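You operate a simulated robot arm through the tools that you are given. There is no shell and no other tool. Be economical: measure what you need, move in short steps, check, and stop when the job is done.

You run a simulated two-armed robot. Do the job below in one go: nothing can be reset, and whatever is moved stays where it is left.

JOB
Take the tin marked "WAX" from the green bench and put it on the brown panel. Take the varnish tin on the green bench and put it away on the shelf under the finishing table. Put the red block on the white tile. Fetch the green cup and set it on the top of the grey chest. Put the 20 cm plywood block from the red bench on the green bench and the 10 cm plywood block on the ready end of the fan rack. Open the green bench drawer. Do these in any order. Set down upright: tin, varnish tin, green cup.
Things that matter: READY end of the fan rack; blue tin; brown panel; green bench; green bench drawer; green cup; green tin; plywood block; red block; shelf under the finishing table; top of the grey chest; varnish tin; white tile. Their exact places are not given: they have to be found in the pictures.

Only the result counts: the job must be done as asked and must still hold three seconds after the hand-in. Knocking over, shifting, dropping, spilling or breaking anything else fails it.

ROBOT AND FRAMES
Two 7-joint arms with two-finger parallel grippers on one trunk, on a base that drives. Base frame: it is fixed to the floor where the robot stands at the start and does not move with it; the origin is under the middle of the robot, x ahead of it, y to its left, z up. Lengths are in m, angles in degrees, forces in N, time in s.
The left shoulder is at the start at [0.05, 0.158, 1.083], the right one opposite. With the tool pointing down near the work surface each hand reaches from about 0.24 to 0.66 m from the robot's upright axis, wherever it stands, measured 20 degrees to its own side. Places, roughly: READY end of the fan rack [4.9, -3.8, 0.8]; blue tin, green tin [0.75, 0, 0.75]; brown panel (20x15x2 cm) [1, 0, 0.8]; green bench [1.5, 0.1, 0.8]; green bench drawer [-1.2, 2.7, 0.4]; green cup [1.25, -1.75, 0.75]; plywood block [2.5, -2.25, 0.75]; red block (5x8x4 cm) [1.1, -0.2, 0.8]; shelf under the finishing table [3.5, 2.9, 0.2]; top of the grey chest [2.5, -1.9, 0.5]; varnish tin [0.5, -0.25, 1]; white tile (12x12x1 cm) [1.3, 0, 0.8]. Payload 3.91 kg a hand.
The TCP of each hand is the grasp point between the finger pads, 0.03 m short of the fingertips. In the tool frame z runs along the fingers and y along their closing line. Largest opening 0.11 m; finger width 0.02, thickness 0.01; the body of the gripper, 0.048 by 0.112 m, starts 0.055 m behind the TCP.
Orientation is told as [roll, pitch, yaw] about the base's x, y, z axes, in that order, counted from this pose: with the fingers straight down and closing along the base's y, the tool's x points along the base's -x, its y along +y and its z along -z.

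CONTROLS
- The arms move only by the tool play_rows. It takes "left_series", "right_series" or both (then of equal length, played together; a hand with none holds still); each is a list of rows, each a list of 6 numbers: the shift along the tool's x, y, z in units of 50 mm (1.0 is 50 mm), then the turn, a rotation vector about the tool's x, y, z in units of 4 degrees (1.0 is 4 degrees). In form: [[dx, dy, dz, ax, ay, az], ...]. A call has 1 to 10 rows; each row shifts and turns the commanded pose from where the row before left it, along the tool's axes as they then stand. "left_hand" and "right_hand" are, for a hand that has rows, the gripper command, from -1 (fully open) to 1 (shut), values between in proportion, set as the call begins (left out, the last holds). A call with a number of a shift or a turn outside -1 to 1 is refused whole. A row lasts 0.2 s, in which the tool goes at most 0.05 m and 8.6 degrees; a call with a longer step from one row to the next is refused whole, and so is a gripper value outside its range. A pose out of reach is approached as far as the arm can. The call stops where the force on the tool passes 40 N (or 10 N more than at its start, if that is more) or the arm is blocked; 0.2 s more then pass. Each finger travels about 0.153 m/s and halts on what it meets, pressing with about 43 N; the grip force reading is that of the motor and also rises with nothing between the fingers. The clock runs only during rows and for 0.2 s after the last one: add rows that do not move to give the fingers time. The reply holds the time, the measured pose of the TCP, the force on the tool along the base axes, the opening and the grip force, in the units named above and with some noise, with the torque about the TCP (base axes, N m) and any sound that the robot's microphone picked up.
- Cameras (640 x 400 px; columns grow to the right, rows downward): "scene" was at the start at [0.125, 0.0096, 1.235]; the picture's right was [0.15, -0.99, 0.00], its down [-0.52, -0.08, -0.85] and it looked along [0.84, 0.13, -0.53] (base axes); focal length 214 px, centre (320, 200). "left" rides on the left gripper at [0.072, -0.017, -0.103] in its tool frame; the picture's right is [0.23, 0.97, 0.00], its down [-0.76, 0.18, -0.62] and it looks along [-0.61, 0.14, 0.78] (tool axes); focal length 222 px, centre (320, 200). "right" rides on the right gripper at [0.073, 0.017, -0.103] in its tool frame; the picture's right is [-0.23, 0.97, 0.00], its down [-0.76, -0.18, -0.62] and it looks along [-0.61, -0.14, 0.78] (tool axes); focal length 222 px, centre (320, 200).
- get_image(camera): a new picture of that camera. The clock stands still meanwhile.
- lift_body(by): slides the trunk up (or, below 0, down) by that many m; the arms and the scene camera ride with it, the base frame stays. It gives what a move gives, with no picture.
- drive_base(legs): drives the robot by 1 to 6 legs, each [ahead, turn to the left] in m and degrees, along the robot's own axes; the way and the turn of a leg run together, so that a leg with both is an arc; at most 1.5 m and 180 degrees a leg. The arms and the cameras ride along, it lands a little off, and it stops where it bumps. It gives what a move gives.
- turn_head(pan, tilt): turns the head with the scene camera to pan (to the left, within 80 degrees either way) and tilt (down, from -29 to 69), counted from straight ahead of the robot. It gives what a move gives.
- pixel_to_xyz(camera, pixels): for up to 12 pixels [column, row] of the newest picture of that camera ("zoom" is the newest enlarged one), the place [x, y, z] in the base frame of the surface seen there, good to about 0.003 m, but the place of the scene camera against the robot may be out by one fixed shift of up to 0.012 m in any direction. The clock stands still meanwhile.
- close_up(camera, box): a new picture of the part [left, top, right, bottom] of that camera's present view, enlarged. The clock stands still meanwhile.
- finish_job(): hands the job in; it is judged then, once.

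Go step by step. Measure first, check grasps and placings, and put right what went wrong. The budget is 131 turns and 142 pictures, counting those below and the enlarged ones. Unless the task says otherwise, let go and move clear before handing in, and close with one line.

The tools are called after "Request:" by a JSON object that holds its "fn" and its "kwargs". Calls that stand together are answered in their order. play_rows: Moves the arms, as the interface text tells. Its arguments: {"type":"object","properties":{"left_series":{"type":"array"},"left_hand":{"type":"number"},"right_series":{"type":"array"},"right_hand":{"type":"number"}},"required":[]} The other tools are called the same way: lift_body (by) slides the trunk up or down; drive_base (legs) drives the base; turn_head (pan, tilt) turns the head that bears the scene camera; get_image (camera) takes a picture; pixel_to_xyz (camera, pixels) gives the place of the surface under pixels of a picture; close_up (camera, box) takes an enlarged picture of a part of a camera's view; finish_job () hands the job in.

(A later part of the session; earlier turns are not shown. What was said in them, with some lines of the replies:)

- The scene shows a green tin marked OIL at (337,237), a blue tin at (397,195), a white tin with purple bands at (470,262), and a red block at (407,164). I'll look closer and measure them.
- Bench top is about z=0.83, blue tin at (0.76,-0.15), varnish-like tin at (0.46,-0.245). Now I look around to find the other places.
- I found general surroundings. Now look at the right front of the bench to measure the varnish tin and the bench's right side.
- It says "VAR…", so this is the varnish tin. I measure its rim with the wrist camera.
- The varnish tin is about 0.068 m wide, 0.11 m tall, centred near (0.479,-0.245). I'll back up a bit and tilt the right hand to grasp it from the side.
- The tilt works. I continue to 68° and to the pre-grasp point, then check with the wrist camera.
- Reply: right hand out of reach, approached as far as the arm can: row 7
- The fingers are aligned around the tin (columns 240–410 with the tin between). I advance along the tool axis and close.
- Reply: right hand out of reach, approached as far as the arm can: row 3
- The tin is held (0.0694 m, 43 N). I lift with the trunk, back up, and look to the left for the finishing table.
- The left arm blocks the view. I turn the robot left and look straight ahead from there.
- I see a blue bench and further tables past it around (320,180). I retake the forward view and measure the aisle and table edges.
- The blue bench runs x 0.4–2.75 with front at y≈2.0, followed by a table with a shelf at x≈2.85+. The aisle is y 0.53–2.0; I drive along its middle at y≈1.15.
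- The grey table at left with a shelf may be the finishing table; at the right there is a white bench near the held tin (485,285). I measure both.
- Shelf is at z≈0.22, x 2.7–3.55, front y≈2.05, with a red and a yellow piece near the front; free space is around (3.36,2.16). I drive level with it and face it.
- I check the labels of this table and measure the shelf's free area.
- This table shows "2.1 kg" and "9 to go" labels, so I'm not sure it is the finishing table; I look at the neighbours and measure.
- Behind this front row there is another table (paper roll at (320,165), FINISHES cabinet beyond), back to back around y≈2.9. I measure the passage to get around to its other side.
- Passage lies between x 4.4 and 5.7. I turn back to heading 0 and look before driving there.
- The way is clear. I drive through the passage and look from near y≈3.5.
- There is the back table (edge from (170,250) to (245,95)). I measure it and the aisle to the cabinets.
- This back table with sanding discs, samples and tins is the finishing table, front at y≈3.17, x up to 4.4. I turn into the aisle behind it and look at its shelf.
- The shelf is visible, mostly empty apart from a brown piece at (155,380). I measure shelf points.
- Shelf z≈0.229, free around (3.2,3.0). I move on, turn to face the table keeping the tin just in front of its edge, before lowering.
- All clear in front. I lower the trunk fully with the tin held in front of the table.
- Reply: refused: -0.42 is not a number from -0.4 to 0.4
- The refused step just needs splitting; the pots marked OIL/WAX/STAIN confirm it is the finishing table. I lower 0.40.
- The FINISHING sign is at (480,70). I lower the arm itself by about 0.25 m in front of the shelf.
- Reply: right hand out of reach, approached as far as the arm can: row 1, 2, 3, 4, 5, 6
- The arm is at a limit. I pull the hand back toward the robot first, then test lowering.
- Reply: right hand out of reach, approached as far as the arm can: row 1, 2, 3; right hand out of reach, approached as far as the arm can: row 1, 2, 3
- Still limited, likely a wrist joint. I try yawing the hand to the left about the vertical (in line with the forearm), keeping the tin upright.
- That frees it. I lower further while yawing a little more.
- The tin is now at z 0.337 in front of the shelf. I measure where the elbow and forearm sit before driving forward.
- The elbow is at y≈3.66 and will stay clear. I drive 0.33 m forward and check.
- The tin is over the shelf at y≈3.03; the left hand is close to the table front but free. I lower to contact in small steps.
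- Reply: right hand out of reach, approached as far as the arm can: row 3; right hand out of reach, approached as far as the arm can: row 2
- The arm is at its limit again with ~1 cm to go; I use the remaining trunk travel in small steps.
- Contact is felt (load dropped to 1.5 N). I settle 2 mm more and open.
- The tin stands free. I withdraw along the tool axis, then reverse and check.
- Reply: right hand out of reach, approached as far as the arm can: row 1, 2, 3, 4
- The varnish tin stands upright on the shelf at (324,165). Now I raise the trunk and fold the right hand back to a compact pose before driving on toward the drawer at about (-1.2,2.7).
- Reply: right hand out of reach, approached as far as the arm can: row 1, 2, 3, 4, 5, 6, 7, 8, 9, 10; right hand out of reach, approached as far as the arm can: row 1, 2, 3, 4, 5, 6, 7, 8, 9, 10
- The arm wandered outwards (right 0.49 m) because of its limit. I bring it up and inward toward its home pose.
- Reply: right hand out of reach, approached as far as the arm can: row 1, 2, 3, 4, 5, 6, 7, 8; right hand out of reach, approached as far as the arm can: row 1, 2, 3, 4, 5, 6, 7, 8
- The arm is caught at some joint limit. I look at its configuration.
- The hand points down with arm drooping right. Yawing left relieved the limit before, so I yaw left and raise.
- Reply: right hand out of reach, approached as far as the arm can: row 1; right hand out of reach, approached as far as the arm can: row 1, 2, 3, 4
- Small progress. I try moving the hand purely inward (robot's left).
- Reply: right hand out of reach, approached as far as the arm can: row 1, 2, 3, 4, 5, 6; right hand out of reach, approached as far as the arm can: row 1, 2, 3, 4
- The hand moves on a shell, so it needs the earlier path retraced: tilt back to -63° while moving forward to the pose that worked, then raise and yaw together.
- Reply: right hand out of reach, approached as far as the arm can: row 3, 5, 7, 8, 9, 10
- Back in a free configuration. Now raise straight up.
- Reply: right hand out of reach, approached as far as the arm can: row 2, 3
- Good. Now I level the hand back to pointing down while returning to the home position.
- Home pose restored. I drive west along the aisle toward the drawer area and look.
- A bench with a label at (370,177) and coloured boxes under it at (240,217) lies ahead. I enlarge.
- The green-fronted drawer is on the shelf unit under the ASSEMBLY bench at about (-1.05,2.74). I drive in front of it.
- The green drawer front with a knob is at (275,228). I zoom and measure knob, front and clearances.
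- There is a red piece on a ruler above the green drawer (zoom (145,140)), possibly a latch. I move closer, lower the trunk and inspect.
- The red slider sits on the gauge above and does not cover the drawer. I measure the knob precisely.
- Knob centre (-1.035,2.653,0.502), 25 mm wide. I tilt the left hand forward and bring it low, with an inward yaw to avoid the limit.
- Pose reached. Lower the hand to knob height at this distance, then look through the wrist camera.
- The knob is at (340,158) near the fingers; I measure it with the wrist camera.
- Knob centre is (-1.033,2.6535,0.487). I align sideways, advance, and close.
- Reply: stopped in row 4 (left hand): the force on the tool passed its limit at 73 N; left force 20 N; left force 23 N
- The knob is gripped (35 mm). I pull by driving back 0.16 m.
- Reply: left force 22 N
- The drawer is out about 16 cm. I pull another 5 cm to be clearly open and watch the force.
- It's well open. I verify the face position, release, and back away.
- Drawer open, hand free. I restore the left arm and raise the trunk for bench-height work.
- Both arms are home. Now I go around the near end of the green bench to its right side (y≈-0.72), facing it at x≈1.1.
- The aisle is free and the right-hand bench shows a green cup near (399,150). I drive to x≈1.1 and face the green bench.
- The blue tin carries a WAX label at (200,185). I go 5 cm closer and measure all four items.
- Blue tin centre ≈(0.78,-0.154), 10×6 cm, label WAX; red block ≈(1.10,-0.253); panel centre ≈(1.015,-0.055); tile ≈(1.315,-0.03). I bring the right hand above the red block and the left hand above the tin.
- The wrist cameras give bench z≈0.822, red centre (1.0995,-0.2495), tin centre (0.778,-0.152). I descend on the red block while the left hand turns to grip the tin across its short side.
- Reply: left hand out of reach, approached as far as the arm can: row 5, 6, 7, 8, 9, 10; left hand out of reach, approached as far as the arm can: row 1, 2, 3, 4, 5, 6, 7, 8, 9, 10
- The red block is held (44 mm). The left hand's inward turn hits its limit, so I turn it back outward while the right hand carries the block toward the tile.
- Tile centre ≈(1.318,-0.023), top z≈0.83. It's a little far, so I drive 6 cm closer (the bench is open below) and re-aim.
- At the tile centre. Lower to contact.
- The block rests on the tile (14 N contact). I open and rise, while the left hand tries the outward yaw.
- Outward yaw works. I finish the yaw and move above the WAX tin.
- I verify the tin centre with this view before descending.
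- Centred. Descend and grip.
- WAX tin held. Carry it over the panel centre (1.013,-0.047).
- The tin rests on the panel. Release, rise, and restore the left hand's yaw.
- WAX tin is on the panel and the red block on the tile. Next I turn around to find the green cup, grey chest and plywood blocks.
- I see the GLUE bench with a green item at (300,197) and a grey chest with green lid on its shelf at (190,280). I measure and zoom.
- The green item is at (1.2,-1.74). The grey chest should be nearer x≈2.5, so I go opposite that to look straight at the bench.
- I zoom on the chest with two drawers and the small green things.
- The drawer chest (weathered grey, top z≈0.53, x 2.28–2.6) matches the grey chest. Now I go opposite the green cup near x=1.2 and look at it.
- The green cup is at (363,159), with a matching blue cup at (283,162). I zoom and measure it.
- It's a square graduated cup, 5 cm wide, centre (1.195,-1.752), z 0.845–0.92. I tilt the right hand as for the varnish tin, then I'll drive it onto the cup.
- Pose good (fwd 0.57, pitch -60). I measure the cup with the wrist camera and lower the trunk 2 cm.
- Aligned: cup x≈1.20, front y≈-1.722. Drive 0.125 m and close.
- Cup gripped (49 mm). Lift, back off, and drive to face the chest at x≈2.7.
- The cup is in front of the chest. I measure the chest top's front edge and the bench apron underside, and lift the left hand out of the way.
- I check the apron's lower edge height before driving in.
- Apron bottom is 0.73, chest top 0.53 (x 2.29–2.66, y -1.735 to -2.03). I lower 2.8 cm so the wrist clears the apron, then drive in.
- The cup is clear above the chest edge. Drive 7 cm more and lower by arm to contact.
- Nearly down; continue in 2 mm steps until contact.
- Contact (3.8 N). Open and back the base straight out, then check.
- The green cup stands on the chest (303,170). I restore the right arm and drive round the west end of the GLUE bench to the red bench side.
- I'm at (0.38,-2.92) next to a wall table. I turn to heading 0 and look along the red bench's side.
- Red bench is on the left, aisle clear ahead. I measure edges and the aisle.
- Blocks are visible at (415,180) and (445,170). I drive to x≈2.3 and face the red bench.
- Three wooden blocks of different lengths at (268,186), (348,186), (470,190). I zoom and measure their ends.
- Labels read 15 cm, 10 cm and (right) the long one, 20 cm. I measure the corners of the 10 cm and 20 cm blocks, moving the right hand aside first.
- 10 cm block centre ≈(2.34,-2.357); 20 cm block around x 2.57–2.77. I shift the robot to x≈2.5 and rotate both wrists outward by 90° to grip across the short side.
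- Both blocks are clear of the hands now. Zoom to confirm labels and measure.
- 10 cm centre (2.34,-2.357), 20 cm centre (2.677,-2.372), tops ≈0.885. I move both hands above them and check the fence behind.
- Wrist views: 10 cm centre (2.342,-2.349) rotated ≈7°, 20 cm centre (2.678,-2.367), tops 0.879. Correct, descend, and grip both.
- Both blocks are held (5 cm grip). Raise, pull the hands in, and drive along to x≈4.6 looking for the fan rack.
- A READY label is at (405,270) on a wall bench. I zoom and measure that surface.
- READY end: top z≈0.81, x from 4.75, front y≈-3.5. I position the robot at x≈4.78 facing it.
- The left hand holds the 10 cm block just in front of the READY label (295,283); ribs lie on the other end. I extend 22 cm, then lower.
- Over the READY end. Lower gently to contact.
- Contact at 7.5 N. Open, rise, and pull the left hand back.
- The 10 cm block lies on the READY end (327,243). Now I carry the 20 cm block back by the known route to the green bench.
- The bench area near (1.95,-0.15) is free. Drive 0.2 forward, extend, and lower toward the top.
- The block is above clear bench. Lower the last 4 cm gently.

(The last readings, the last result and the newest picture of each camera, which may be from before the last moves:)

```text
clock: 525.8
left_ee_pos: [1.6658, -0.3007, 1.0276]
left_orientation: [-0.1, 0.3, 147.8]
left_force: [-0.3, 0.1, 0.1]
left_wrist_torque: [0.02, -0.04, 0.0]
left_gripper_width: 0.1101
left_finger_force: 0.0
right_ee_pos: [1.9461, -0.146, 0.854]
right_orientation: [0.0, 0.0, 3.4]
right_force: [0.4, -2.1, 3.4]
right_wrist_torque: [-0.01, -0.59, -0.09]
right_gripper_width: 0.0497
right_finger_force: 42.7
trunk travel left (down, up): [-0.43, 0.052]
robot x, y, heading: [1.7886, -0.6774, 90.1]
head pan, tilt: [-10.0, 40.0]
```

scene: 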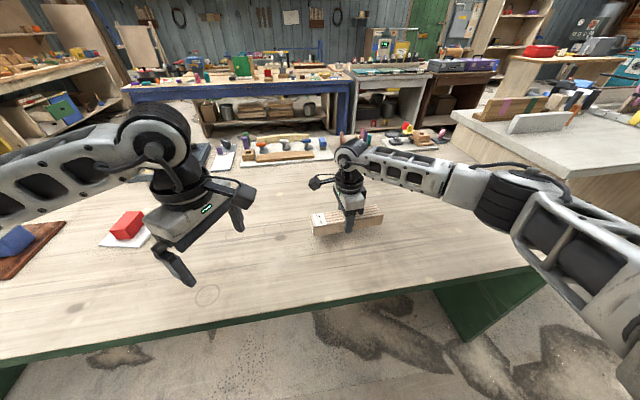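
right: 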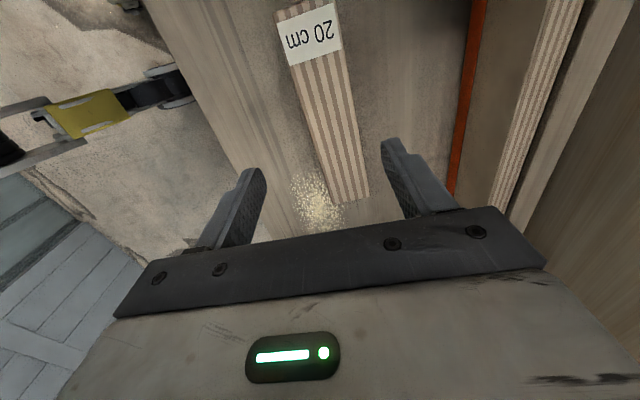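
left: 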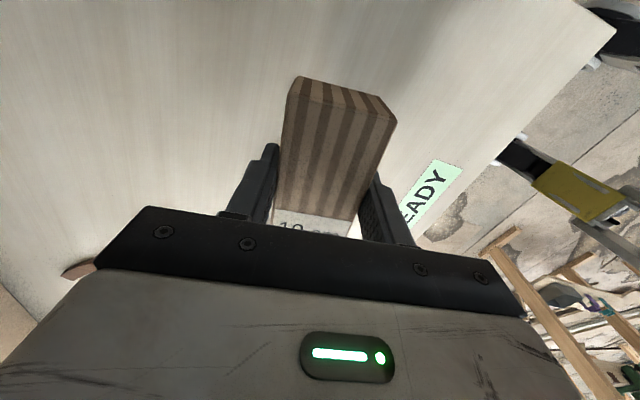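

Contact made. Release, rise clear, and check.

Request:
{"fn": "play_rows", "kwargs": {"right_series": [[0, 0, 0, 0, 0, 0], [0, 0, 0, 0, 0, 0], [0, 0, 0, 0, 0, 0], [0, 0, -0.4, 0, 0, 0], [0, 0, -0.8, 0, 0, 0], [0, 0, -0.9, 0, 0, 0], [0, 0, -0.9, 0, 0, 0], [0, 0, -0.9, 0, 0, 0], [0, -0.8, 0, 0, 0, 0], [0, -0.8, 0, 0, 0, 0]], "right_hand": -1}}

Request:
{"fn": "drive_base", "kwargs": {"legs": [[-0.3, 0]]}}

Request:
{"fn": "get_image", "kwargs": {"camera": "scene"}}

```text
clock: 528.0
left_ee_pos: [1.6668, -0.2996, 1.0289]
left_orientation: [-0.1, 0.1, 147.8]
left_force: [0.8, 0.5, -0.2]
left_wrist_torque: [0.01, 0.0, 0.03]
left_gripper_width: 0.11
left_finger_force: 0.1
right_ee_pos: [1.9522, -0.2253, 1.0474]
right_orientation: [0.0, 0.0, 3.3]
right_force: [-0.4, 0.1, 0.1]
right_wrist_torque: [-0.02, -0.04, -0.01]
right_gripper_width: 0.1099
right_finger_force: 0.1
trunk travel left (down, up): [-0.43, 0.052]
robot x, y, heading: [1.793, -0.6793, 89.9]
head pan, tilt: [-10.0, 40.0]
```

```text
clock: 530.0
left_ee_pos: [1.6677, -0.5951, 1.0279]
left_orientation: [-0.1, 0.1, 147.8]
left_force: [-0.3, -0.1, -0.6]
left_wrist_torque: [0.01, 0.0, -0.02]
left_gripper_width: 0.11
left_finger_force: 0.0
right_ee_pos: [1.9525, -0.5195, 1.0471]
right_orientation: [0.1, 0.0, 3.4]
right_force: [-0.5, 0.6, -0.4]
right_wrist_torque: [0.05, -0.02, 0.0]
right_gripper_width: 0.1101
right_finger_force: 0.0
trunk travel left (down, up): [-0.43, 0.052]
robot x, y, heading: [1.7926, -0.9735, 89.9]
head pan, tilt: [-10.0, 40.0]
```

```text
32 pictures are left
```

scene: 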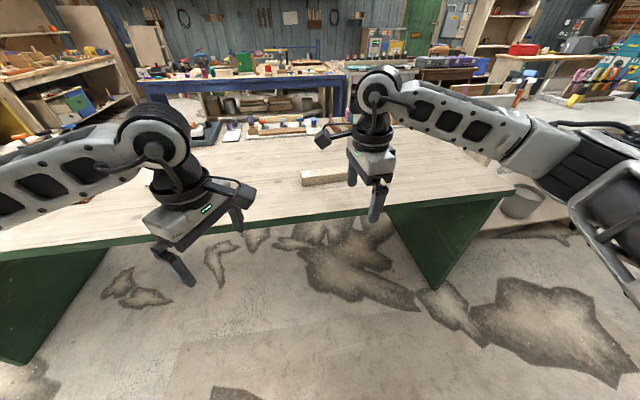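

The 20 cm block rests on the green bench at (320,176) and both hands are clear, so every part of the job is in place and I hand it in.

Request:
{"fn": "finish_job", "kwargs": {}}

```text
The job is handed in.
```

I finished every part of the job and handed it in. The WAX tin is on the brown panel, the varnish tin on the finishing-table shelf, the red block on the white tile and the green cup on the grey chest. The 20 cm block is on the green bench, the 10 cm block is on the READY end, and the green drawer is open.
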